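You operate a simulated robot arm through the tools that you are given. There is no shell and no other tool. Be economical: measure what you need, move in short steps, check, and stop when the job is done.

Carry out the task below with a simulated robot arm. There is one attempt and no reset: what you move stays moved.

Task
Swap the plug in the dummy neck for the brown one.
Fine: grey plug out to the bench, grit wiped off the rim with the black pad before fitting; pad back. What is to be rubbed or washed off counts as gone when no trace of it is left.
Where things are to end (x, y in the base frame): grey neck plug within 6 cm of [66, 38].

It is judged by the outcome, as a careful person would: the job done as asked, and still so three seconds after it is handed in. It fails if anything else is knocked over, pushed out of place, dropped, spilled or broken.

Robot
A 6-joint arm with a fingered hand, hanging from a carriage that runs on a rail from [-162.3, -1.9] to [85.7, 1] (x, y) and turns from -313 to 375 degrees about z. Base frame: it is fixed where the carriage stands at the start and does not move with it; the origin is on the floor, on the carriage's upright axis, x ahead of it, y to its left, z up. Readings come in cm, degrees, newtons and seconds.
With the tool pointing down near the work surface it reaches from about 10 to 74 cm from the robot's upright axis, wherever it stands. Its first joint turns from -166.0 to 166.0 degrees. Places, roughly: bore of the dummy neck [50, 50, 90]; grit on the neck rim [50, 50, 90]; top of the prep bench [170, 60, 80]. Payload 4 kg.
Tool frame: the origin (TCP) lies between the finger pads and is the grasp point; the fingertips stand 2.9 cm ahead of it; z points along the fingers, y is the line along which they close. The gripper opens to 10 cm. The gripper's body begins 3.4 cm behind the TCP. The gripper is a hand of 5 fingers: y runs from the thumb to the fingers, the wrist lies at [-1.5, -11.4, -18.9] in the tool frame, and closing takes about 1.5 s.
Orientation is that of the tool frame in the base frame, as [roll, pitch, yaw] about the fixed x, y, z axes, in that order (R = Rz(yaw) Ry(pitch) Rx(roll)). With the fingers straight down and the wrist toward the robot, the tool's x, y and z point along [0, 1, 0], [1, 0, 0] and [0, 0, -1] of the base frame.

Tools
- The arm moves only by the tool servo_tool. Its arguments are lists of equal length, an entry for each row: "translation": the shift along the tool's x, y, z in units of 50 mm (1.0 is 50 mm), a list of three; "angular": the turn, a rotation vector about the tool's x, y, z in units of 8 degrees (1.0 is 8 degrees), a list of three; "fingers": the finger opening in cm, from 0 to 10. In form: {"translation": [[x, y, z], ...], "angular": [[rx, ry, rz], ...], "fingers": [fingers, ...]}. A call has 1 to 8 rows; each row shifts and turns the commanded pose from where the row before left it, along the tool's axes as they then stand. A call with a number of a shift or a turn outside -1 to 1 is refused whole. A row lasts 0.2 s, in which the tool goes at most 5 cm and 8.6 degrees; a call with a longer step from one row to the next is refused whole, and so is a gripper value outside its range. A pose out of reach is approached as far as the arm can. The call stops where the force on the tool passes 80 N (or 10 N more than at its start, if that is more) or the arm is blocked; 0.2 s more then pass. The fingers move at their own pace (about 10.8 cm/s each) and stop on an object; they squeeze with about 30 N. The grip force told is the motor's: it shows also when the fingers shut on nothing. Time passes only in rows, and 0.2 s behind the last, so rows that do not move let the fingers close. The reply holds the time, the measured pose of the TCP, the force on the tool along the base axes, the opening and the grip force, in the units named above and with some noise, with the torque about the TCP (base axes, N m) and any sound that the robot's microphone picked up.
- Cameras (640 x 400 px; columns grow to the right, rows downward): "scene" is now at [25.25, 5.15, 162.82]; the picture's right is [0.70, -0.71, 0.00], its down [-0.58, -0.57, -0.58] and it looks along [0.41, 0.41, -0.81] (base axes); focal length 257 px, centre (320, 200). "wrist" rides on the gripper at [6.6, -8.6, -12.1] in the tool frame; the picture's right is [-0.76, 0.31, -0.58], its down [-0.59, -0.70, 0.40] and it looks along [-0.28, 0.64, 0.71] (tool axes); focal length 247 px, centre (320, 200). There is no depth. A picture from a camera that has moved, and an enlarged one, comes with that camera's place and axes in the base frame and with its lens.
- snapshot(camera): a new picture of that camera. No time passes.
- raise_lower(by): slides the trunk up (or, below 0, down) by that many cm; the arm and the scene camera ride with it, the base frame stays. It gives what a move gives, with no picture.
- base_move(legs): drives the robot by 1 to 6 legs, each [ahead, left, turn to the left] in cm, cm and degrees, along the robot's own axes; the way and the turn of a leg run together, so that a leg with both is an arc; at most 150 cm and 180 degrees a leg. The arm and the cameras ride along, it lands a little off, and it stops where it bumps. It keeps to its track: a leg is cut to what the track allows. It gives what a move gives.
- preshape(shape): the hand has 5 fingers and takes this shape, open, in about a second: jaw (thumb against the fingers, like two jaws); tri (thumb and two fingers); tip (a fingertip pinch); poke (one finger out to press); point (the index stretched); flat (the hand flat); cup (the hand cupped); fist (a fist). The gripper value then closes the fingers along that shape, each until it touches; the sizes above hold for jaw. It gives what a move gives, with no picture.
- turn_head(pan, tilt): turns the head with the scene camera to pan (to the left, within 155 degrees either way) and tilt (down, from -29 to 69), counted from straight ahead of the robot. It gives what a move gives.
- inspect(camera, box): a new picture of the part [left, top, right, bottom] of that camera's present view, enlarged. No time passes.
- hand_in(): hands the job in; it is judged then, once.

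Go step by step. Nothing tells you exact positions but the pictures and the camera data: compare them with the known pose of the tool, close in by small moves and look again before you grip or let go. The budget is 120 turns and 98 pictures, counting those below and the enlarged ones. Unless the task says otherwise, let go and move clear before handing in.

The tools are called after "Call:" as a command line: name --argument value ..., lists and objects as JSON in quotes. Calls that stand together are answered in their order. servo_tool: Moves the arm, as the interface text tells. Its arguments: {"type":"object","properties":{"translation":{"type":"array","items":{"type":"array","items":{"type":"number"}}},"angular":{"type":"array","items":{"type":"array","items":{"type":"number"}}},"fingers":{"type":"array","items":{"type":"number"}}},"required":["translation","angular","fingers"]} The other tools are called the same way: raise_lower (by) slides the trunk up or down; preshape (shape) gives the hand a shape; base_move (legs) drives the base; turn_head (pan, tilt) turns the head that bears the scene camera; snapshot (camera) takes a picture; inspect (camera, box) takes an enlarged picture of a part of a camera's view; hand_in () hands the job in.

At the start:

```text
time_s: 0.0
ee_pos: [59.53, 29.05, 128.67]
tool_rot: [180.0, 0.1, 89.9]
force: [0.8, 0.2, -0.7]
torque: [0.02, 0.01, 0.01]
gripper_width: 9.98
grip_force: 0.0
shape: jaw
trunk travel left (down, up): [-34.9, 25.1]
robot x, y, heading: [0.01, -0.41, 0.1]
head pan, tilt: [44.4, 54.5]
```

scene: 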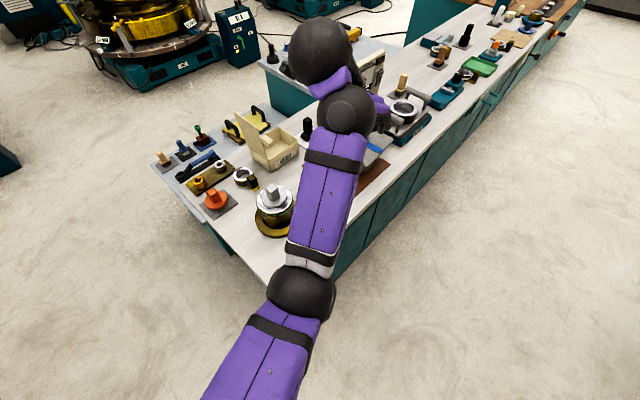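
wrist: 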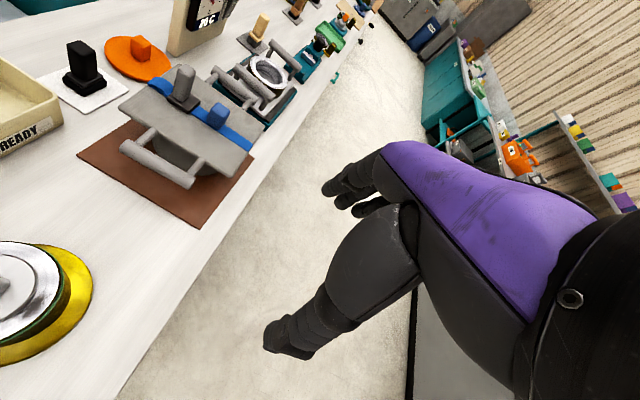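

I see a metal dummy neck with a grey plug near the middle of the scene picture, and a bench crowded with other things. I'll look at enlarged views to find the brown plug and the black pad.

Call:
inspect --camera "scene" --box '[140, 100, 330, 250]'

Call:
inspect --camera "scene" --box '[360, 0, 600, 150]'

```text
2.67 times, centred on (235, 175) of scene
camera zoom: at [25.25, 5.15, 162.82], right [0.7, -0.71, 0.0], down [-0.58, -0.57, -0.58], along [0.41, 0.41, -0.81], focal length 686 px, centre (547, 267)
```

zoom: 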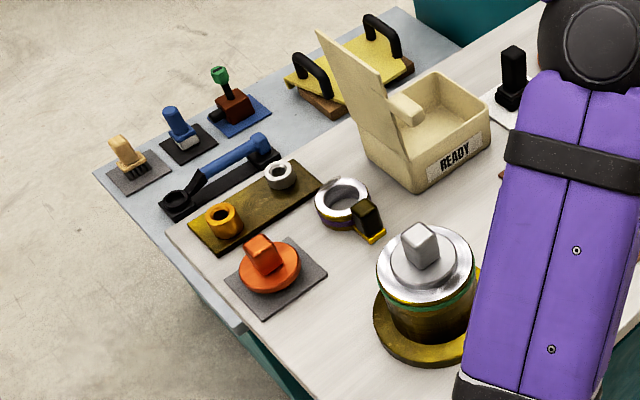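

```text
2.67 times, centred on (480, 75) of scene
camera zoom: at [25.25, 5.15, 162.82], right [0.7, -0.71, 0.0], down [-0.58, -0.57, -0.58], along [0.41, 0.41, -0.81], focal length 686 px, centre (-107, 533)
```

zoom: 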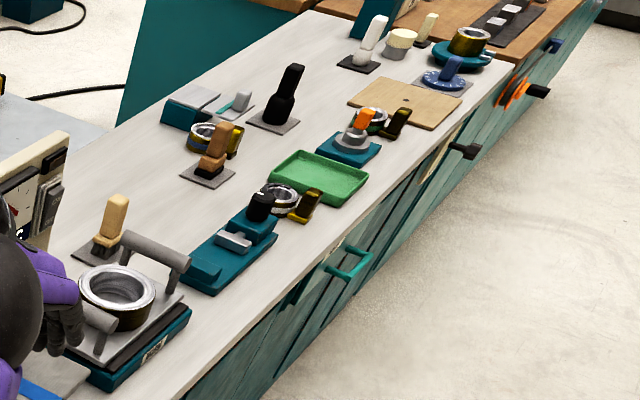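

The bench holds a red-orange plug on a mat, an orange one farther along, and a black block on a white sheet. I haven't found the brown plug yet, so I'll enlarge the wrist view.

Call:
inspect --camera "wrist" --box '[0, 0, 320, 200]'

Call:
inspect --camera "wrist" --box '[400, 0, 640, 150]'

Call:
turn_head --pan 10 --tilt 30

Call:
snapshot --camera "scene"

```text
2.00 times, centred on (160, 100) of wrist
camera zoom: at [51.13, 35.64, 140.84], right [0.31, -0.76, 0.58], down [-0.7, -0.59, -0.4], along [0.64, -0.28, -0.71], focal length 494 px, centre (640, 400)
```

zoom: 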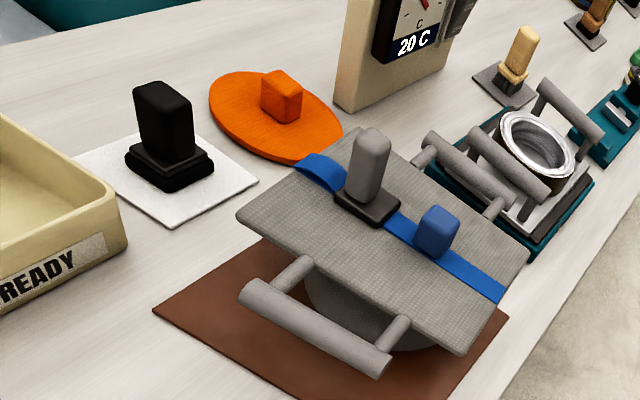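

```text
2.67 times, centred on (520, 75) of wrist
camera zoom: at [51.13, 35.64, 140.84], right [0.31, -0.76, 0.58], down [-0.7, -0.59, -0.4], along [0.64, -0.28, -0.71], focal length 659 px, centre (-213, 533)
```

zoom: 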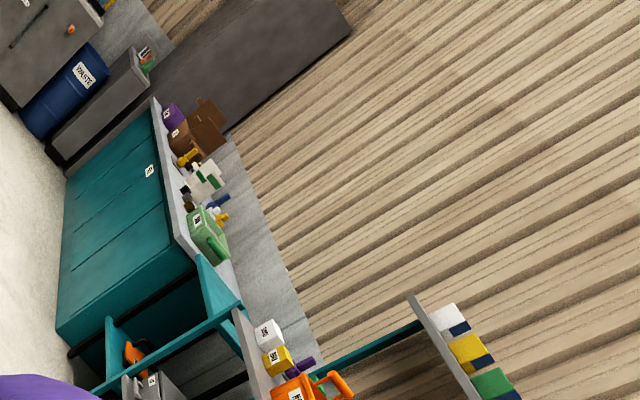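

```text
time_s: 1.0
ee_pos: [59.61, 29.12, 128.83]
tool_rot: [179.9, 0.1, 90.0]
force: [-0.6, 0.1, -0.2]
torque: [-0.01, 0.0, 0.01]
gripper_width: 9.97
grip_force: 0.1
shape: jaw
trunk travel left (down, up): [-34.9, 25.1]
robot x, y, heading: [0.1, -0.22, -0.1]
head pan, tilt: [10.0, 30.0]
```

```text
91 pictures are left
camera scene: at [28.96, 1.64, 166.35], right [0.17, -0.98, 0.0], down [-0.49, -0.09, -0.87], along [0.85, 0.15, -0.5], focal length 257 px, centre (320, 200)
```

scene: 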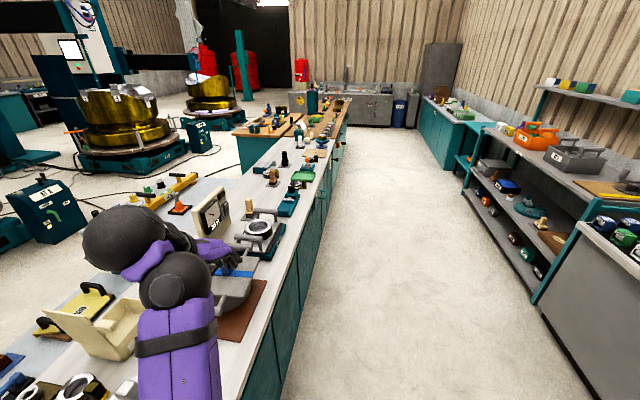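

The bench runs ahead toward x≈170 and beyond. I'll enlarge the far part to look for the brown plug.

Call:
inspect --camera "scene" --box '[220, 80, 380, 180]'

Call:
inspect --camera "scene" --box '[150, 130, 350, 255]'

```text
4.00 times, centred on (300, 130) of scene
camera zoom: at [28.96, 1.64, 166.35], right [0.17, -0.98, 0.0], down [-0.49, -0.09, -0.87], along [0.85, 0.15, -0.5], focal length 1028 px, centre (400, 480)
```

zoom: 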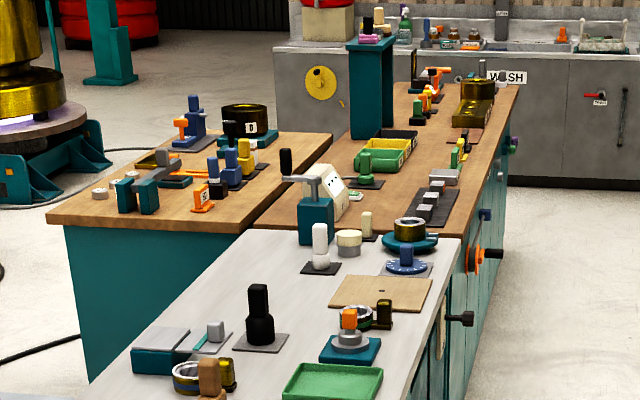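

```text
3.20 times, centred on (250, 192) of scene
camera zoom: at [28.96, 1.64, 166.35], right [0.17, -0.98, 0.0], down [-0.49, -0.09, -0.87], along [0.85, 0.15, -0.5], focal length 823 px, centre (544, 224)
```

zoom: 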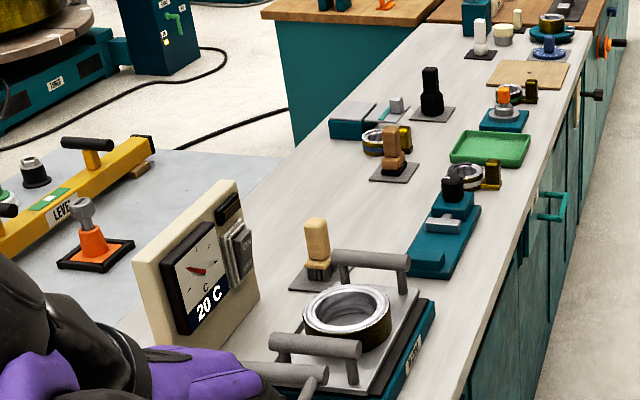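

I can't see a brown plug yet; the arm hides part of the bench. I'll look toward other directions as well.

Call:
turn_head --pan 80 --tilt 40

Call:
snapshot --camera "scene"

Call:
turn_head --pan -50 --tilt 30

Call:
snapshot --camera "scene"

Call:
turn_head --pan 150 --tilt 30

Call:
snapshot --camera "scene"

```text
time_s: 2.4
ee_pos: [59.62, 29.14, 128.85]
tool_rot: [180.0, -0.1, 90.1]
force: [0.0, 0.5, -0.6]
torque: [-0.03, -0.03, 0.0]
gripper_width: 9.99
grip_force: 0.2
shape: jaw
trunk travel left (down, up): [-34.9, 25.1]
robot x, y, heading: [-0.25, -0.03, -0.1]
head pan, tilt: [80.0, 40.0]
```

```text
88 pictures are left
camera scene: at [21.54, 8.43, 164.82], right [0.98, -0.17, 0.0], down [-0.11, -0.63, -0.77], along [0.13, 0.75, -0.64], focal length 257 px, centre (320, 200)
```

scene: 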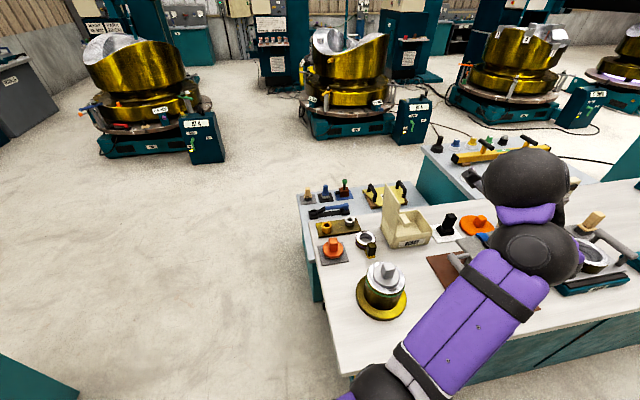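

```text
time_s: 4.5
ee_pos: [59.6, 29.23, 128.79]
tool_rot: [-180.0, 0.0, 90.1]
force: [0.1, 0.6, -0.3]
torque: [-0.01, 0.01, -0.01]
gripper_width: 9.99
grip_force: 0.2
shape: jaw
trunk travel left (down, up): [-34.9, 25.1]
robot x, y, heading: [-0.13, -0.34, -0.0]
head pan, tilt: [-50.0, 30.0]
```

```text
87 pictures are left
camera scene: at [25.88, -6.86, 166.35], right [-0.77, -0.64, 0.0], down [-0.32, 0.38, -0.87], along [0.56, -0.66, -0.5], focal length 257 px, centre (320, 200)
```

scene: 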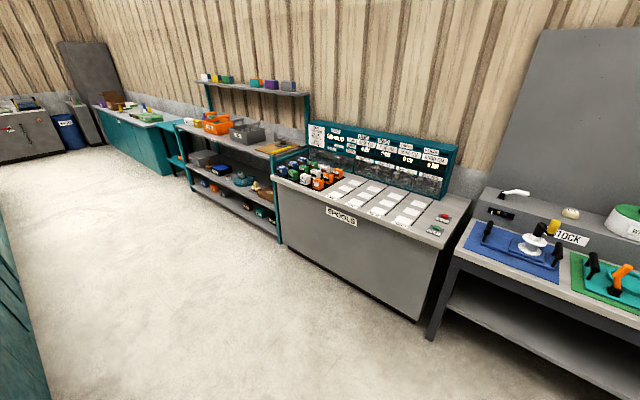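

```text
time_s: 7.5
ee_pos: [59.48, 29.06, 128.75]
tool_rot: [180.0, 0.0, 89.9]
force: [-0.1, -0.3, -0.6]
torque: [0.01, -0.01, -0.01]
gripper_width: 10.0
grip_force: 0.2
shape: jaw
trunk travel left (down, up): [-34.9, 25.1]
robot x, y, heading: [-0.26, -0.0, 0.1]
head pan, tilt: [150.0, 30.0]
```

```text
86 pictures are left
camera scene: at [12.23, 4.59, 166.35], right [0.5, 0.87, 0.0], down [0.43, -0.25, -0.87], along [-0.75, 0.43, -0.5], focal length 257 px, centre (320, 200)
```

scene: 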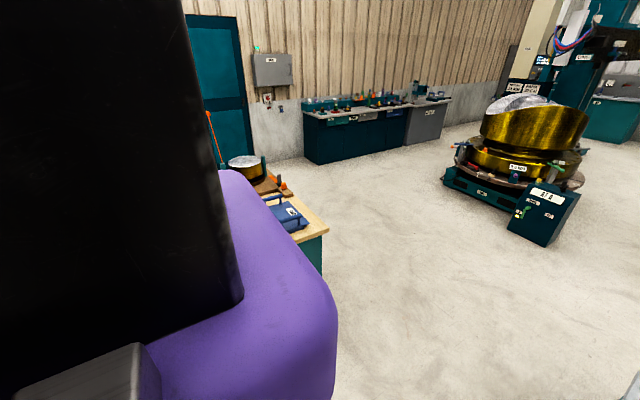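

The neck stands at the near end of the bench, with a red-orange plug beside it. I'll swing the arm off to the right, clear of the bench, so the scene camera can see everything.

Call:
servo_tool --translation '[[-1, 0, 0], [-1, 0, 0], [-1, 0, 0], [-1, 0, 0], [-1, 0, 0], [-1, 0, 0], [-1, 0, 0], [-1, 0, 0]]' --angular '[[0, 0, 0], [0, 0, 0], [0, 0, 0], [0, 0, 0], [0, 0, 0], [0, 0, 0], [0, 0, 0], [0, 0, 0]]' --fingers '[10, 10, 10, 10, 10, 10, 10, 10]'

Call:
turn_head --pan 50 --tilt 48

Call:
snapshot --camera "scene"

Call:
inspect --camera "scene" --box '[170, 120, 330, 220]'

Call:
inspect --camera "scene" --box '[300, 60, 460, 160]'

```text
time_s: 9.2
ee_pos: [61.17, -10.65, 127.87]
tool_rot: [180.0, 0.1, 90.0]
force: [0.4, 0.2, -0.7]
torque: [-0.03, 0.03, 0.0]
gripper_width: 9.97
grip_force: 0.0
shape: jaw
out of reach, approached as far as the arm can: row 1, 2, 3, 4
trunk travel left (down, up): [-34.9, 25.1]
robot x, y, heading: [0.07, 0.12, 0.1]
head pan, tilt: [150.0, 30.0]
```

```text
time_s: 11.0
ee_pos: [61.22, -10.57, 127.76]
tool_rot: [-180.0, 0.0, 90.0]
force: [-0.3, -0.3, -0.4]
torque: [-0.02, -0.02, 0.0]
gripper_width: 9.97
grip_force: 0.1
shape: jaw
trunk travel left (down, up): [-34.9, 25.1]
robot x, y, heading: [0.08, 0.22, 0.1]
head pan, tilt: [50.0, 48.0]
```

```text
85 pictures are left
camera scene: at [25.12, 6.1, 163.67], right [0.77, -0.64, 0.0], down [-0.48, -0.57, -0.67], along [0.43, 0.51, -0.74], focal length 257 px, centre (320, 200)
```

scene: 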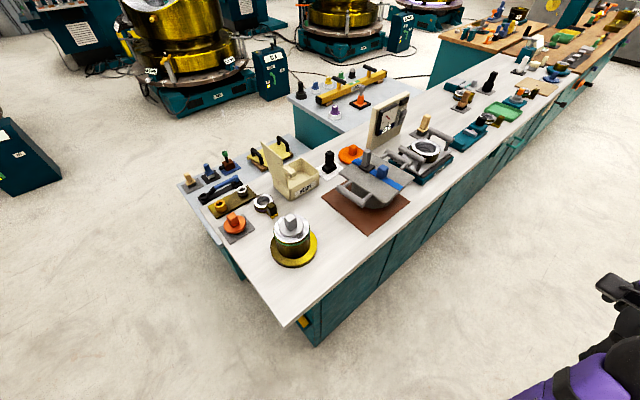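

```text
4.00 times, centred on (250, 170) of scene
camera zoom: at [25.12, 6.1, 163.67], right [0.77, -0.64, 0.0], down [-0.48, -0.57, -0.67], along [0.43, 0.51, -0.74], focal length 1028 px, centre (600, 320)
```

zoom: 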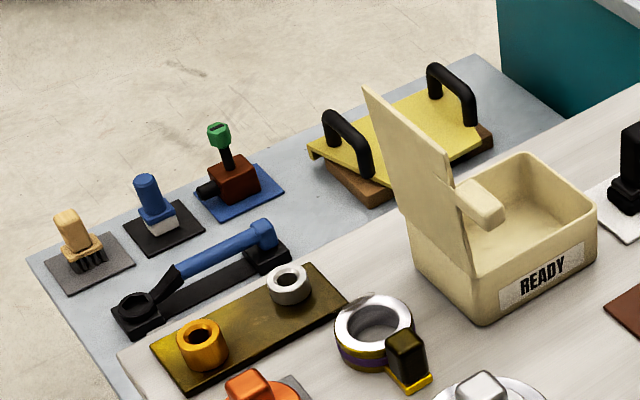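

```text
4.00 times, centred on (380, 110) of scene
camera zoom: at [25.12, 6.1, 163.67], right [0.77, -0.64, 0.0], down [-0.48, -0.57, -0.67], along [0.43, 0.51, -0.74], focal length 1028 px, centre (80, 560)
```

zoom: 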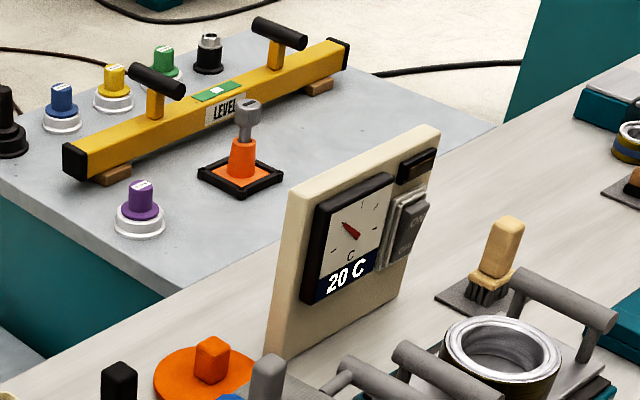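

Call:
inspect --camera "scene" --box '[200, 190, 328, 270]'

Call:
inspect --camera "scene" --box '[310, 130, 438, 210]'

Call:
inspect --camera "scene" --box '[440, 50, 568, 130]'

```text
5.00 times, centred on (264, 230) of scene
camera zoom: at [25.12, 6.1, 163.67], right [0.77, -0.64, 0.0], down [-0.48, -0.57, -0.67], along [0.43, 0.51, -0.74], focal length 1285 px, centre (600, 50)
```

zoom: 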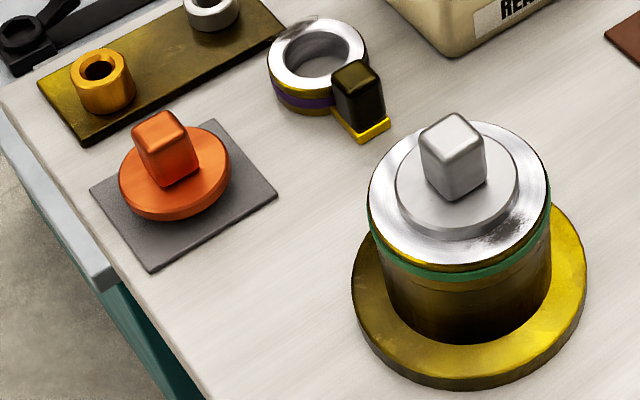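

```text
5.00 times, centred on (374, 170) of scene
camera zoom: at [25.12, 6.1, 163.67], right [0.77, -0.64, 0.0], down [-0.48, -0.57, -0.67], along [0.43, 0.51, -0.74], focal length 1285 px, centre (50, 350)
```

zoom: 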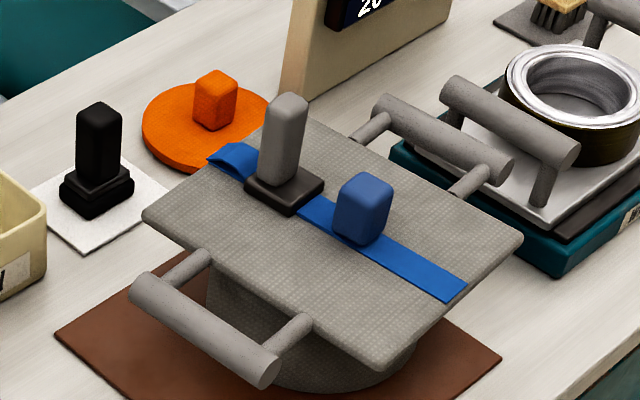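

```text
5.00 times, centred on (504, 90) of scene
camera zoom: at [25.12, 6.1, 163.67], right [0.77, -0.64, 0.0], down [-0.48, -0.57, -0.67], along [0.43, 0.51, -0.74], focal length 1285 px, centre (-600, 750)
```

zoom: 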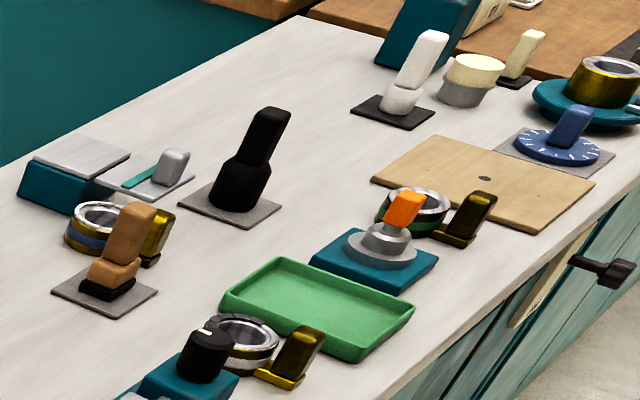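

The plug that matches the neck's grey plug (disc with a square tab) is the burnt-orange/brown one on the mat near [38, 73]. Grit shows as a dark smear on the rim, and the black pad with a grip stands on a white sheet near [89, 76]. I'll drive the carriage along the rail and turn to face the bench.

Call:
base_move --legs '[[50, 0, 0], [0, 0, 90]]'

Call:
turn_head --pan 0 --tilt 60

Call:
snapshot --camera "scene"

Call:
snapshot --camera "wrist"

```text
time_s: 17.8
ee_pos: [59.24, 62.09, 127.8]
tool_rot: [-180.0, 0.0, -178.5]
force: [-0.5, -0.8, 0.6]
torque: [0.02, -0.01, -0.01]
gripper_width: 9.98
grip_force: 0.0
shape: jaw
trunk travel left (down, up): [-34.9, 25.1]
robot x, y, heading: [50.1, 0.8, 91.7]
head pan, tilt: [50.0, 48.0]
```

```text
time_s: 19.0
ee_pos: [59.18, 62.14, 127.82]
tool_rot: [-180.0, 0.0, -178.5]
force: [-0.7, -0.2, -0.7]
torque: [0.04, 0.01, 0.01]
gripper_width: 10.0
grip_force: 0.1
shape: jaw
trunk travel left (down, up): [-34.9, 25.1]
robot x, y, heading: [50.55, 0.89, 91.4]
head pan, tilt: [0.0, 60.0]
```

```text
79 pictures are left
camera scene: at [49.63, 27.32, 162.14], right [1.0, 0.03, 0.0], down [0.02, -0.87, -0.5], along [-0.01, 0.5, -0.87], focal length 257 px, centre (320, 200)
```

scene: 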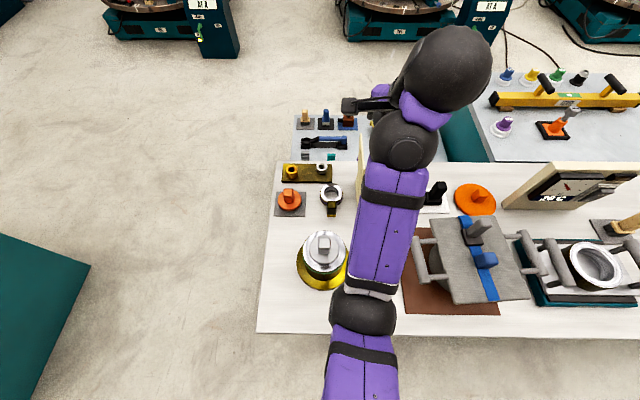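

```text
78 pictures are left
camera wrist: at [53.07, 53.33, 139.86], right [0.75, 0.33, 0.58], down [0.61, -0.69, -0.4], along [0.27, 0.65, -0.71], focal length 247 px, centre (320, 200)
```

wrist: 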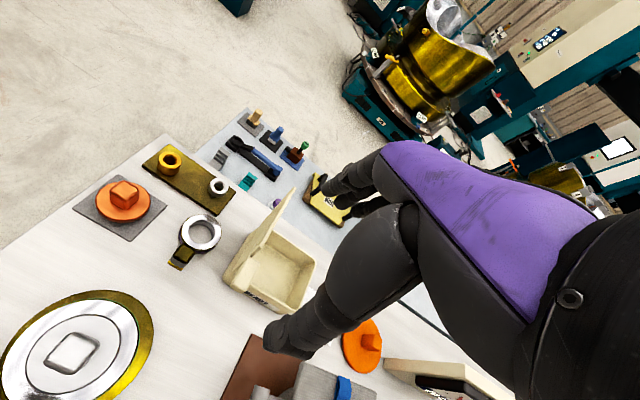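

Now I face the bench with the neck almost straight ahead. I'll zoom on the neck and the brown plug to measure them.

Call:
inspect --camera "scene" --box '[270, 170, 398, 250]'

Call:
inspect --camera "scene" --box '[260, 220, 388, 300]'

Call:
inspect --camera "scene" --box '[390, 160, 518, 240]'

```text
5.00 times, centred on (334, 210) of scene
camera zoom: at [49.63, 27.32, 162.14], right [1.0, 0.03, 0.0], down [0.02, -0.87, -0.5], along [-0.01, 0.5, -0.87], focal length 1285 px, centre (250, 150)
```

zoom: 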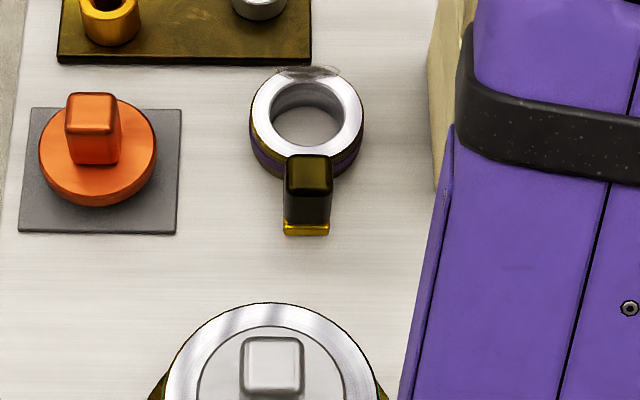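

```text
5.00 times, centred on (324, 260) of scene
camera zoom: at [49.63, 27.32, 162.14], right [1.0, 0.03, 0.0], down [0.02, -0.87, -0.5], along [-0.01, 0.5, -0.87], focal length 1285 px, centre (300, -100)
```

zoom: 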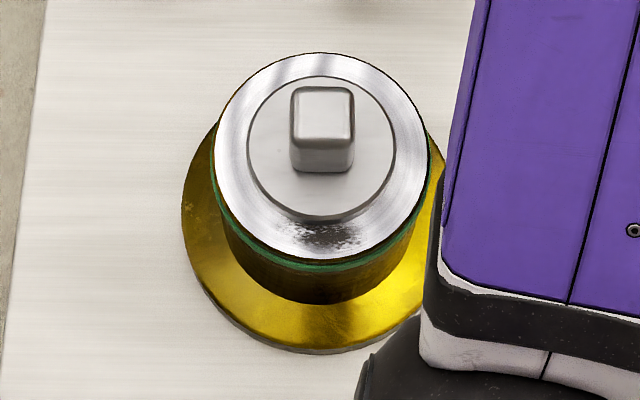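

```text
5.00 times, centred on (454, 200) of scene
camera zoom: at [49.63, 27.32, 162.14], right [1.0, 0.03, 0.0], down [0.02, -0.87, -0.5], along [-0.01, 0.5, -0.87], focal length 1285 px, centre (-350, 200)
```

zoom: 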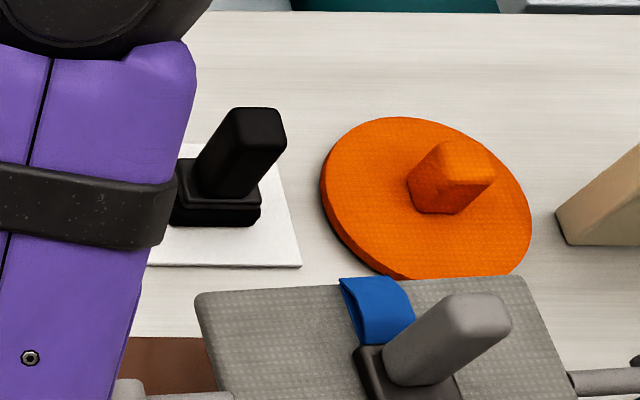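

The neck axis comes out near [50.2, 51.9] with its rim at z≈90. The grey knob is about 3.3 cm square with its top at z≈96.5. I'll bring the hand over it at z≈104.

Call:
servo_tool --translation '[[0.6, -0.68, 0], [0.6, -0.68, 0], [0.6, -0.68, 0], [0, 0, 0.8], [0, 0, 0.9], [0, 0, 0.9], [0, 0, 0.9], [0, 0, 0.9]]' --angular '[[0, 0, 0], [0, 0, 0], [0, 0, 0], [0, 0, 0], [0, 0, 0], [0, 0, 0], [0, 0, 0], [0, 0, 0]]' --fingers '[8, 8, 8, 8, 8, 8, 8, 8]'

Call:
snapshot --camera "scene"

Call:
snapshot --camera "wrist"

```text
time_s: 20.8
ee_pos: [51.6, 60.29, 104.05]
tool_rot: [178.7, 1.7, -179.8]
force: [0.6, -0.2, -0.1]
torque: [0.02, 0.02, 0.03]
gripper_width: 8.03
grip_force: 0.0
shape: jaw
out of reach, approached as far as the arm can: row 1, 2, 3, 8
trunk travel left (down, up): [-34.9, 25.1]
robot x, y, heading: [50.16, 0.24, 91.4]
head pan, tilt: [0.0, 60.0]
```

```text
74 pictures are left
camera scene: at [49.7, 27.3, 162.14], right [1.0, 0.03, 0.0], down [0.02, -0.87, -0.5], along [-0.01, 0.5, -0.87], focal length 257 px, centre (320, 200)
```

scene: 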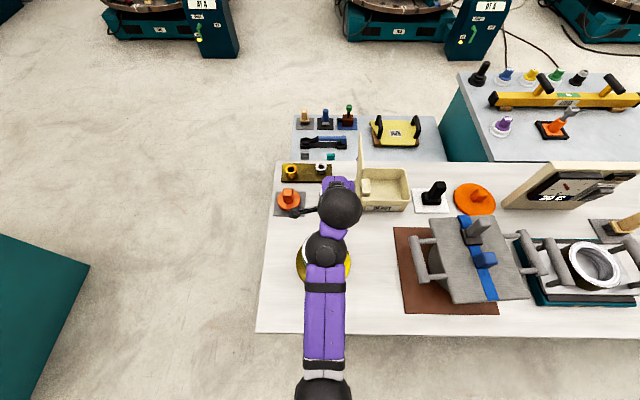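

```text
73 pictures are left
camera wrist: at [44.79, 51.34, 115.63], right [0.74, 0.3, 0.61], down [0.6, -0.69, -0.4], along [0.3, 0.66, -0.69], focal length 247 px, centre (320, 200)
```

wrist: 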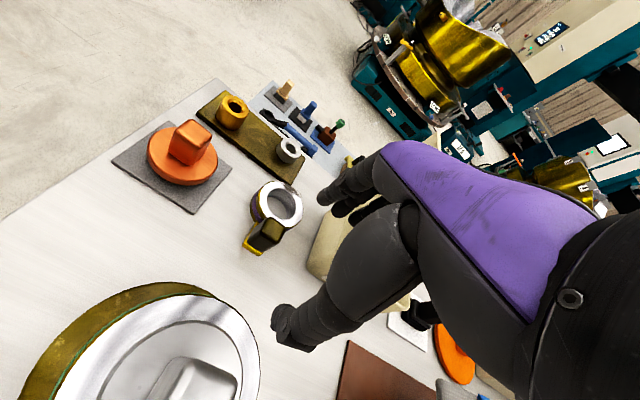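

The hand is at y=60, short of the commanded position because of reach at height. Now that it's lower I'll step back toward y=52.

Call:
servo_tool --translation '[[0, -0.5, -0.2], [0.1, -0.5, 0], [0.1, -0.6, 0]]' --angular '[[0, 0, 0], [0, 0, 0], [0, 0, 0]]' --fingers '[8, 8, 8]'

```text
time_s: 21.6
ee_pos: [49.77, 50.52, 102.23]
tool_rot: [179.3, 0.0, -178.6]
force: [1.8, 5.9, 36.4]
torque: [-0.44, 0.22, -0.02]
gripper_width: 7.41
grip_force: 0.1
shape: jaw
trunk travel left (down, up): [-34.9, 25.1]
robot x, y, heading: [50.07, 0.63, 91.2]
head pan, tilt: [0.0, 60.0]
```

Something is in contact (36 N upward), so I'll back up and look.

Call:
servo_tool --translation '[[0, 0, -0.6]]' --angular '[[0, 0, 0]]' --fingers '[8]'

Call:
snapshot --camera "wrist"

Call:
inspect --camera "scene" --box '[260, 200, 388, 280]'

```text
time_s: 22.0
ee_pos: [49.62, 49.92, 104.52]
tool_rot: [-179.6, -0.1, -178.4]
force: [0.0, 0.3, 0.2]
torque: [0.01, 0.0, 0.03]
gripper_width: 8.01
grip_force: 0.1
shape: jaw
trunk travel left (down, up): [-34.9, 25.1]
robot x, y, heading: [50.06, 0.98, 91.4]
head pan, tilt: [0.0, 60.0]
```

```text
72 pictures are left
camera wrist: at [43.43, 41.2, 116.59], right [0.75, 0.33, 0.58], down [0.61, -0.69, -0.39], along [0.27, 0.64, -0.72], focal length 247 px, centre (320, 200)
```

wrist: 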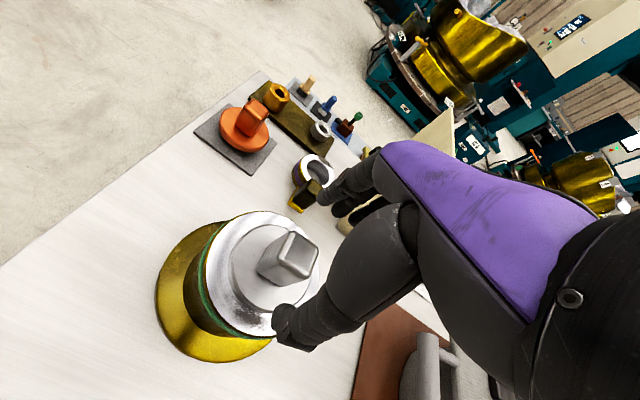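

```text
5.00 times, centred on (324, 240) of scene
camera zoom: at [49.63, 27.34, 162.11], right [1.0, 0.03, 0.0], down [0.02, -0.87, -0.5], along [-0.01, 0.5, -0.87], focal length 1285 px, centre (300, 0)
```

zoom: 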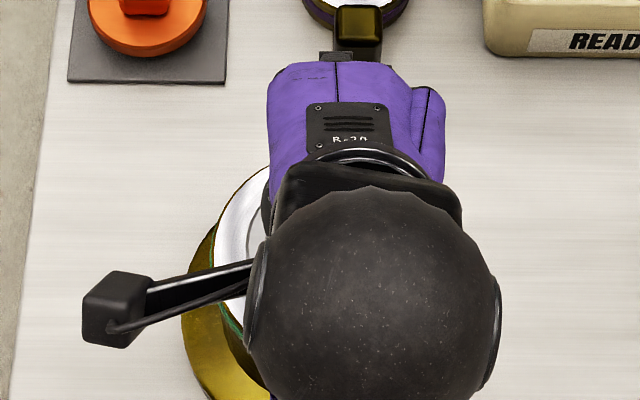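

The contact suggests the knob is taller than I estimated. Triangulating the two views gives its top at z≈99 and its centre at [50.2, 51]. I'll zoom the wrist view to refine this.

Call:
inspect --camera "wrist" --box '[140, 180, 350, 380]'

```text
2.00 times, centred on (245, 280) of wrist
camera zoom: at [43.43, 41.2, 116.59], right [0.75, 0.33, 0.58], down [0.61, -0.69, -0.39], along [0.27, 0.64, -0.72], focal length 494 px, centre (470, 40)
```

zoom: 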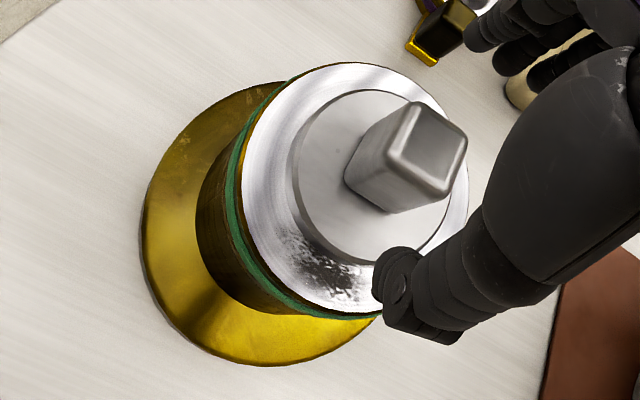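

I estimate the knob centre near [50.2, 51] with its top between z 96.5 and 99. I'll centre over it and lower in small steps, watching the force.

Call:
servo_tool --translation '[[-0.12, 0.2, 0], [0, 0, 0.3], [0, 0, 0.3]]' --angular '[[0, 0, 0], [0, 0, 0], [0, 0, 0]]' --fingers '[7.5, 7.5, 7.5]'

Call:
inspect --camera "wrist" --box '[200, 150, 400, 350]'

```text
time_s: 22.8
ee_pos: [50.35, 50.99, 101.53]
tool_rot: [179.9, -0.1, -178.5]
force: [-0.4, -0.2, 0.2]
torque: [0.0, 0.01, -0.03]
gripper_width: 7.51
grip_force: 0.2
shape: jaw
trunk travel left (down, up): [-34.9, 25.1]
robot x, y, heading: [50.26, 0.48, 91.6]
head pan, tilt: [0.0, 60.0]
```

```text
2.00 times, centred on (300, 250) of wrist
camera zoom: at [44.09, 42.26, 113.61], right [0.75, 0.33, 0.58], down [0.61, -0.69, -0.4], along [0.27, 0.65, -0.71], focal length 494 px, centre (360, 100)
```

zoom: 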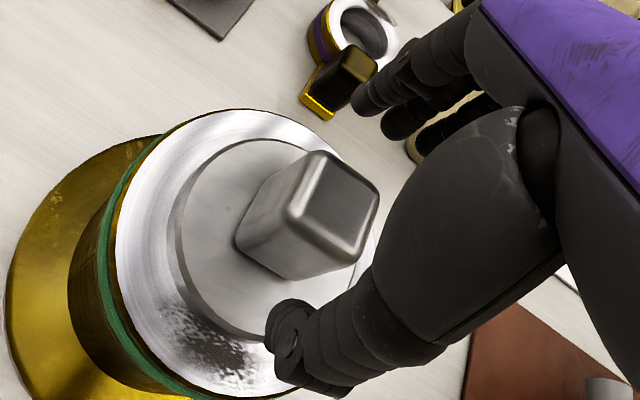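

The knob sits between thumb and fingers. I'll nudge slightly and keep lowering.

Call:
servo_tool --translation '[[-0.04, 0.06, 0.3], [0, 0, 0.3]]' --angular '[[0, 0, 0], [0, 0, 0]]' --fingers '[7.5, 7.5]'

Call:
inspect --camera "wrist" --box '[200, 150, 400, 350]'

```text
time_s: 23.4
ee_pos: [50.07, 51.06, 98.94]
tool_rot: [-179.9, 0.1, -178.6]
force: [0.3, 0.4, -0.8]
torque: [0.02, 0.02, 0.01]
gripper_width: 7.5
grip_force: 0.0
shape: jaw
out of reach, approached as far as the arm can: row 2
trunk travel left (down, up): [-34.9, 25.1]
robot x, y, heading: [49.97, 0.58, 91.6]
head pan, tilt: [0.0, 60.0]
```

```text
2.00 times, centred on (300, 250) of wrist
camera zoom: at [43.91, 42.3, 110.9], right [0.75, 0.33, 0.58], down [0.61, -0.69, -0.4], along [0.27, 0.65, -0.71], focal length 494 px, centre (360, 100)
```

zoom: 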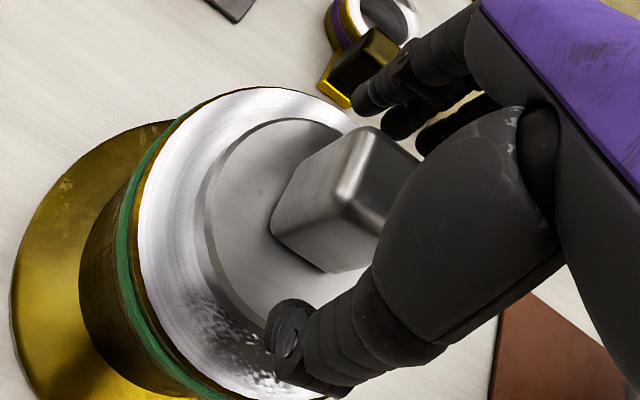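

The arm reached its low limit at this trunk height, so I'll lower the trunk a little while watching the force.

Call:
raise_lower --by -1.5

Call:
inspect --camera "wrist" --box '[200, 150, 400, 350]'

```text
time_s: 24.0
ee_pos: [50.14, 51.26, 97.64]
tool_rot: [179.8, 0.2, -178.5]
force: [-0.1, -7.3, 30.6]
torque: [-1.56, -0.02, 0.02]
gripper_width: 7.78
grip_force: 0.1
shape: jaw
trunk travel left (down, up): [-33.4, 26.6]
robot x, y, heading: [50.14, 1.13, 91.4]
head pan, tilt: [0.0, 60.0]
```

```text
2.00 times, centred on (300, 250) of wrist
camera zoom: at [43.9, 42.45, 109.67], right [0.75, 0.32, 0.58], down [0.61, -0.69, -0.4], along [0.27, 0.65, -0.71], focal length 494 px, centre (360, 100)
```

zoom: 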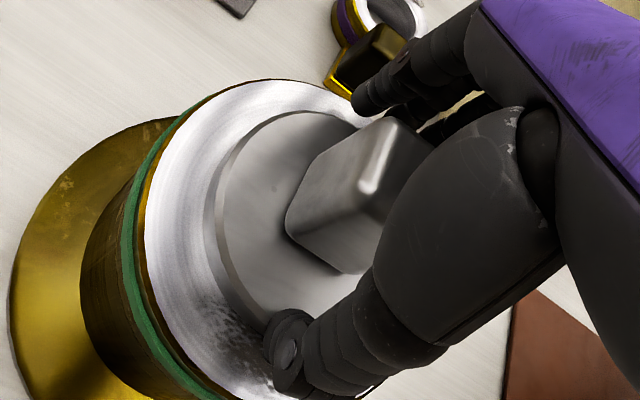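

The thumb tip has just touched the plug or rim top near z≈94.7. I'll lift about 0.7 cm and close the fingers on the knob.

Call:
raise_lower --by 0.7

Call:
servo_tool --translation '[[0, 0, 0], [0, 0, 0], [0, 0, 0], [0, 0, 0], [0, 0, 0], [0, 0, 0], [0, 0, 0]]' --angular '[[0, 0, 0], [0, 0, 0], [0, 0, 0], [0, 0, 0], [0, 0, 0], [0, 0, 0], [0, 0, 0]]' --fingers '[5, 2, 0, 0, 0, 0, 0]'

Call:
inspect --camera "wrist" --box '[200, 150, 400, 350]'

```text
time_s: 24.6
ee_pos: [50.14, 51.01, 97.8]
tool_rot: [-179.7, 0.0, -178.5]
force: [0.7, -1.0, 2.1]
torque: [-0.11, -0.01, 0.0]
gripper_width: 7.54
grip_force: 0.0
shape: jaw
trunk travel left (down, up): [-34.1, 25.9]
robot x, y, heading: [50.43, 0.63, 91.2]
head pan, tilt: [0.0, 60.0]
```

```text
time_s: 26.2
ee_pos: [50.19, 50.96, 98.08]
tool_rot: [-179.8, 0.1, -178.6]
force: [0.9, -18.6, 30.0]
torque: [-1.02, -0.06, 0.03]
gripper_width: 4.62
grip_force: 30.5
shape: jaw
trunk travel left (down, up): [-34.1, 25.9]
robot x, y, heading: [50.29, 0.67, 91.6]
head pan, tilt: [0.0, 60.0]
```

```text
2.00 times, centred on (300, 250) of wrist
camera zoom: at [43.91, 42.23, 110.15], right [0.75, 0.33, 0.58], down [0.61, -0.69, -0.4], along [0.27, 0.65, -0.71], focal length 494 px, centre (360, 100)
```

zoom: 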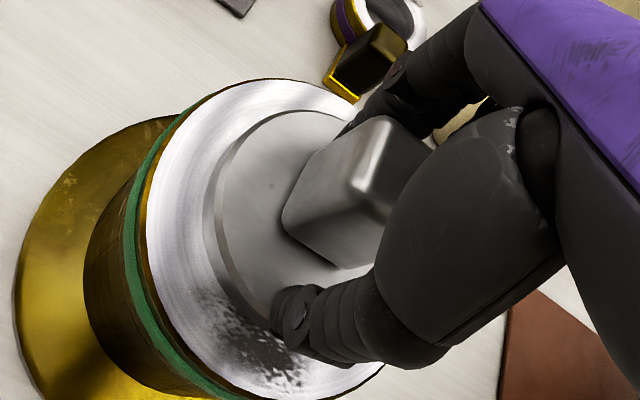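

The thumb presses down on the plug's disc instead of the knob. I'll reopen, rise about 1.3 cm and close again.

Call:
servo_tool --translation '[[0, 0, 0], [0, 0.1, -0.26], [0, 0, 0], [0, 0, 0], [0, 0, 0], [0, 0, 0], [0, 0, 0], [0, 0, 0]]' --angular '[[0, 0, 0], [0, 0, 0], [0, 0, 0], [0, 0, 0], [0, 0, 0], [0, 0, 0], [0, 0, 0], [0, 0, 0]]' --fingers '[7, 7, 4, 1, 0, 0, 0, 0]'

Call:
inspect --camera "wrist" --box '[200, 150, 400, 350]'

```text
time_s: 28.0
ee_pos: [50.3, 51.3, 98.91]
tool_rot: [-179.8, 0.0, -178.5]
force: [1.7, -13.5, -2.0]
torque: [-0.39, -0.02, 0.01]
gripper_width: 2.38
grip_force: 30.6
shape: jaw
out of reach, approached as far as the arm can: row 2
trunk travel left (down, up): [-34.1, 25.9]
robot x, y, heading: [50.62, 0.6, 92.0]
head pan, tilt: [0.0, 60.0]
```

```text
2.00 times, centred on (300, 250) of wrist
camera zoom: at [44.07, 42.55, 110.99], right [0.75, 0.33, 0.58], down [0.61, -0.69, -0.4], along [0.27, 0.65, -0.71], focal length 494 px, centre (360, 100)
```

zoom: 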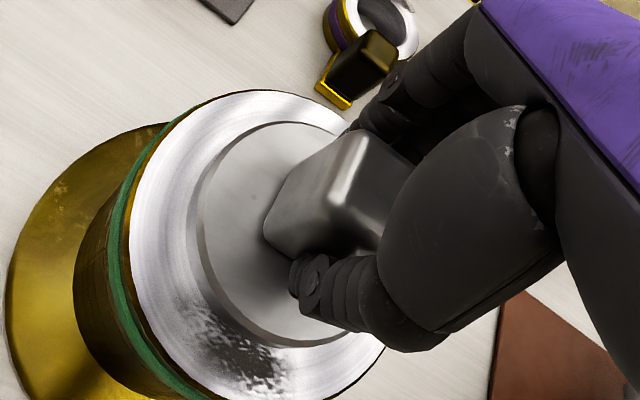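

The fingers now grip the knob (2.4 cm). I'll lift by raising the trunk and check that the plug comes out.

Call:
raise_lower --by 3

Call:
raise_lower --by 6

Call:
snapshot --camera "wrist"

Call:
snapshot --camera "scene"

```text
time_s: 28.8
ee_pos: [50.28, 51.6, 102.08]
tool_rot: [179.9, 0.0, -178.5]
force: [-0.2, 0.0, -2.4]
torque: [0.05, 0.0, 0.01]
gripper_width: 2.42
grip_force: 30.1
shape: jaw
trunk travel left (down, up): [-37.1, 22.9]
robot x, y, heading: [50.33, 0.6, 91.4]
head pan, tilt: [0.0, 60.0]
```

```text
time_s: 29.8
ee_pos: [50.26, 51.65, 108.04]
tool_rot: [179.9, 0.0, -178.4]
force: [-0.7, 0.7, -3.0]
torque: [-0.01, 0.03, -0.01]
gripper_width: 2.45
grip_force: 30.7
shape: jaw
trunk travel left (down, up): [-43.1, 16.9]
robot x, y, heading: [50.46, 0.78, 91.4]
head pan, tilt: [0.0, 60.0]
```

```text
64 pictures are left
camera wrist: at [44.06, 42.8, 120.12], right [0.75, 0.33, 0.58], down [0.61, -0.69, -0.4], along [0.27, 0.65, -0.71], focal length 247 px, centre (320, 200)
```

wrist: 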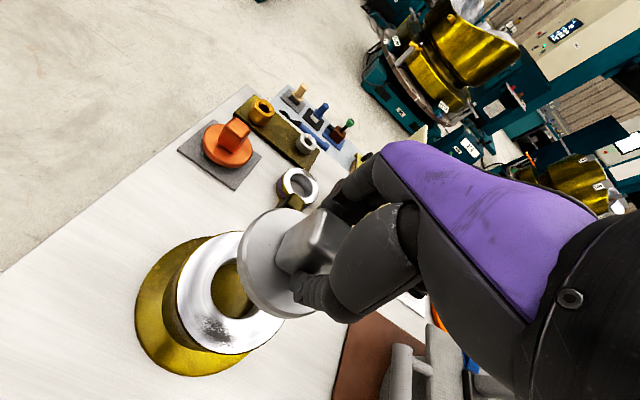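

```text
63 pictures are left
camera scene: at [49.63, 27.3, 170.34], right [1.0, 0.03, 0.0], down [0.02, -0.87, -0.5], along [-0.01, 0.5, -0.87], focal length 257 px, centre (320, 200)
```

scene: 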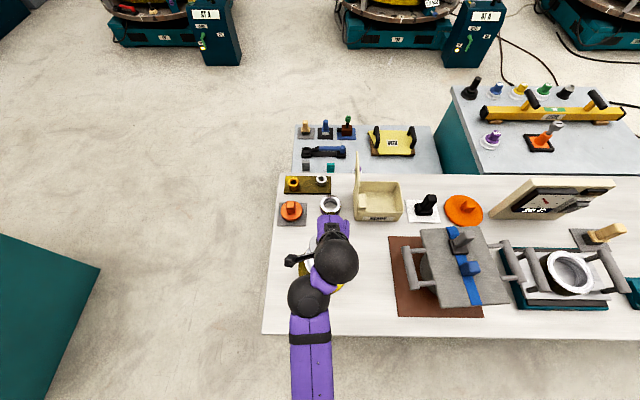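

The grey plug is out and held. I'll carry it to about [66, 39.5], where the bench is clear between the neck flange and the brown mat.

Call:
servo_tool --translation '[[-0.76, -0.2, 0], [-0.76, -0.7, 0], [-0.76, -0.8, 0], [-0.76, -0.75, 0]]' --angular '[[0, 0, 0], [0, 0, 0], [0, 0, 0], [0, 0, 0]]' --fingers '[0, 0, 0, 0]'

Call:
snapshot --camera "wrist"

Call:
snapshot --camera "scene"

```text
refused: row 2 steps farther than a row can; nothing moved
```

```text
62 pictures are left
camera wrist: at [44.06, 42.8, 120.12], right [0.75, 0.33, 0.58], down [0.61, -0.69, -0.4], along [0.27, 0.65, -0.71], focal length 247 px, centre (320, 200)
```

wrist: 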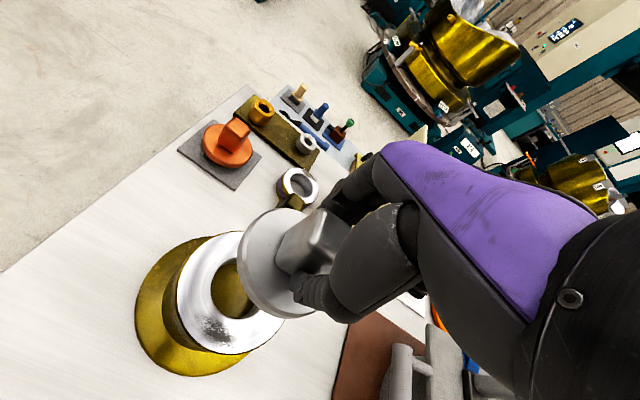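

```text
61 pictures are left
camera scene: at [49.63, 27.3, 170.34], right [1.0, 0.03, 0.0], down [0.02, -0.87, -0.5], along [-0.01, 0.5, -0.87], focal length 257 px, centre (320, 200)
```

scene: 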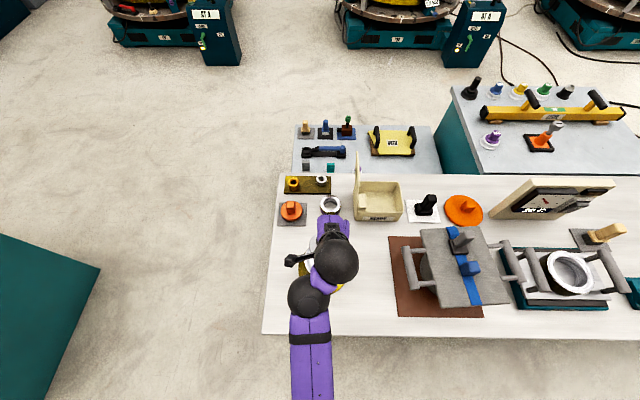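

The move was refused for being too long per row; nothing changed. I'll split it into smaller rows.

Call:
servo_tool --translation '[[-0.6, -0.4, 0], [-0.6, -0.52, 0], [-0.6, -0.52, 0], [-0.6, -0.52, 0], [-0.6, -0.52, 0]]' --angular '[[0, 0, 0], [0, 0, 0], [0, 0, 0], [0, 0, 0], [0, 0, 0]]' --fingers '[0, 0, 0, 0, 0]'

Call:
snapshot --camera "wrist"

Call:
snapshot --camera "scene"

```text
time_s: 30.7
ee_pos: [61.63, 43.41, 108.38]
tool_rot: [179.5, -0.3, 179.4]
force: [-0.7, 34.8, -17.1]
torque: [-3.26, -1.11, -2.51]
gripper_width: 2.42
grip_force: 30.4
shape: jaw
trunk travel left (down, up): [-43.1, 16.9]
robot x, y, heading: [50.31, 0.38, 91.4]
head pan, tilt: [0.0, 60.0]
stopped in row 4: the force on the tool passed its limit at 181 N (the readings are from after the stop); the commanded pose is now the measured one
```

```text
60 pictures are left
camera wrist: at [55.24, 34.76, 120.3], right [0.76, 0.29, 0.58], down [0.58, -0.71, -0.41], along [0.29, 0.64, -0.71], focal length 247 px, centre (320, 200)
```

wrist: 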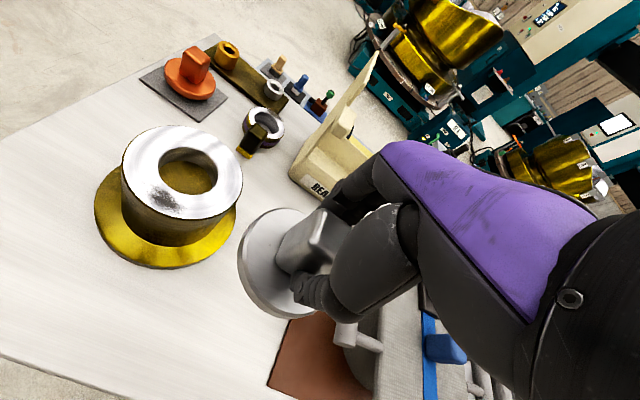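

```text
59 pictures are left
camera scene: at [49.6, 27.33, 170.35], right [1.0, 0.03, 0.0], down [0.02, -0.87, -0.5], along [-0.01, 0.5, -0.87], focal length 257 px, centre (320, 200)
```

scene: 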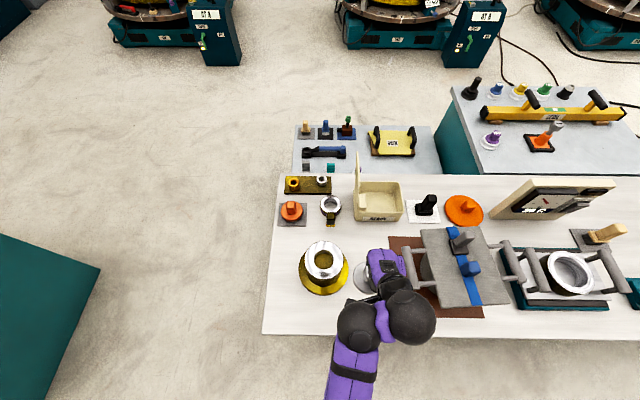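

The 181 N came from the wrist camera meeting the forearm because the arm was folded too close to the robot. I'll ease off, raise, and stand the carriage farther back along the rail so the drop point is at a comfortable reach.

Call:
servo_tool --translation '[[0, 0.5, 0], [0, 0.3, 0]]' --angular '[[0, 0, 0], [0, 0, 0]]' --fingers '[0, 0]'

Call:
raise_lower --by 8

Call:
base_move --legs '[[0, 28, 0], [0, 0, -46]]'

Call:
snapshot --camera "wrist"

```text
time_s: 31.1
ee_pos: [61.77, 44.39, 108.34]
tool_rot: [179.7, -0.7, 178.6]
force: [2.2, 10.6, -12.8]
torque: [-0.53, -0.37, -0.57]
gripper_width: 2.41
grip_force: 30.3
shape: jaw
trunk travel left (down, up): [-43.1, 16.9]
robot x, y, heading: [50.26, 0.56, 91.3]
head pan, tilt: [0.0, 60.0]
stopped in row 1: the force on the tool passed its limit at 98 N (the readings are from after the stop); the commanded pose is now the measured one
```

```text
time_s: 32.2
ee_pos: [61.71, 44.63, 116.24]
tool_rot: [179.5, -0.8, 178.7]
force: [-6.0, 24.4, -11.0]
torque: [-2.4, -1.31, -2.2]
gripper_width: 2.41
grip_force: 29.9
shape: jaw
trunk travel left (down, up): [-51.1, 8.9]
robot x, y, heading: [50.0, 0.83, 91.7]
head pan, tilt: [0.0, 60.0]
```

```text
time_s: 36.3
ee_pos: [61.82, 22.98, 116.21]
tool_rot: [179.6, -0.6, 133.2]
force: [15.4, 22.8, -12.2]
torque: [-3.05, 0.87, -2.62]
gripper_width: 2.43
grip_force: 29.7
shape: jaw
trunk travel left (down, up): [-51.1, 8.9]
robot x, y, heading: [22.12, -0.03, 46.5]
head pan, tilt: [0.0, 60.0]
```

```text
58 pictures are left
camera wrist: at [51.24, 21.65, 128.33], right [0.74, -0.35, 0.57], down [-0.11, -0.9, -0.41], along [0.66, 0.24, -0.71], focal length 247 px, centre (320, 200)
```

wrist: 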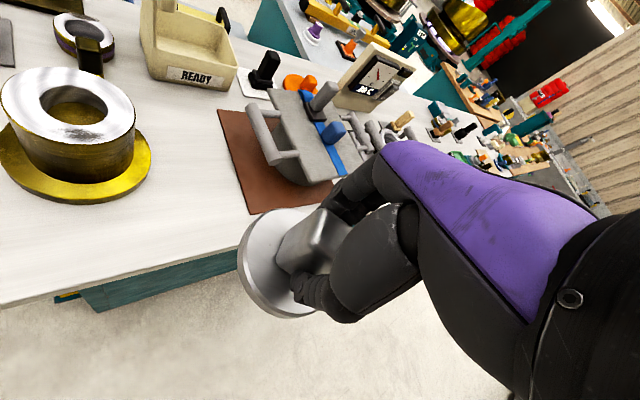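

The hand is at [62, 23] with a small residual self-contact force. I'll move outward in small steps toward [66, 39.5].

Call:
servo_tool --translation '[[0.1, 0.2, 0], [0.1, 0.2, 0], [0.1, 0.3, 0]]' --angular '[[0, 0, 0], [0, 0, 0], [0, 0, 0]]' --fingers '[0, 0, 0]'

```text
time_s: 37.1
ee_pos: [63.4, 26.68, 116.18]
tool_rot: [179.5, -0.6, 133.2]
force: [0.7, -0.8, -2.2]
torque: [0.04, -0.01, 0.01]
gripper_width: 2.41
grip_force: 29.7
shape: jaw
trunk travel left (down, up): [-51.1, 8.9]
robot x, y, heading: [22.36, 0.35, 46.1]
head pan, tilt: [0.0, 60.0]
```

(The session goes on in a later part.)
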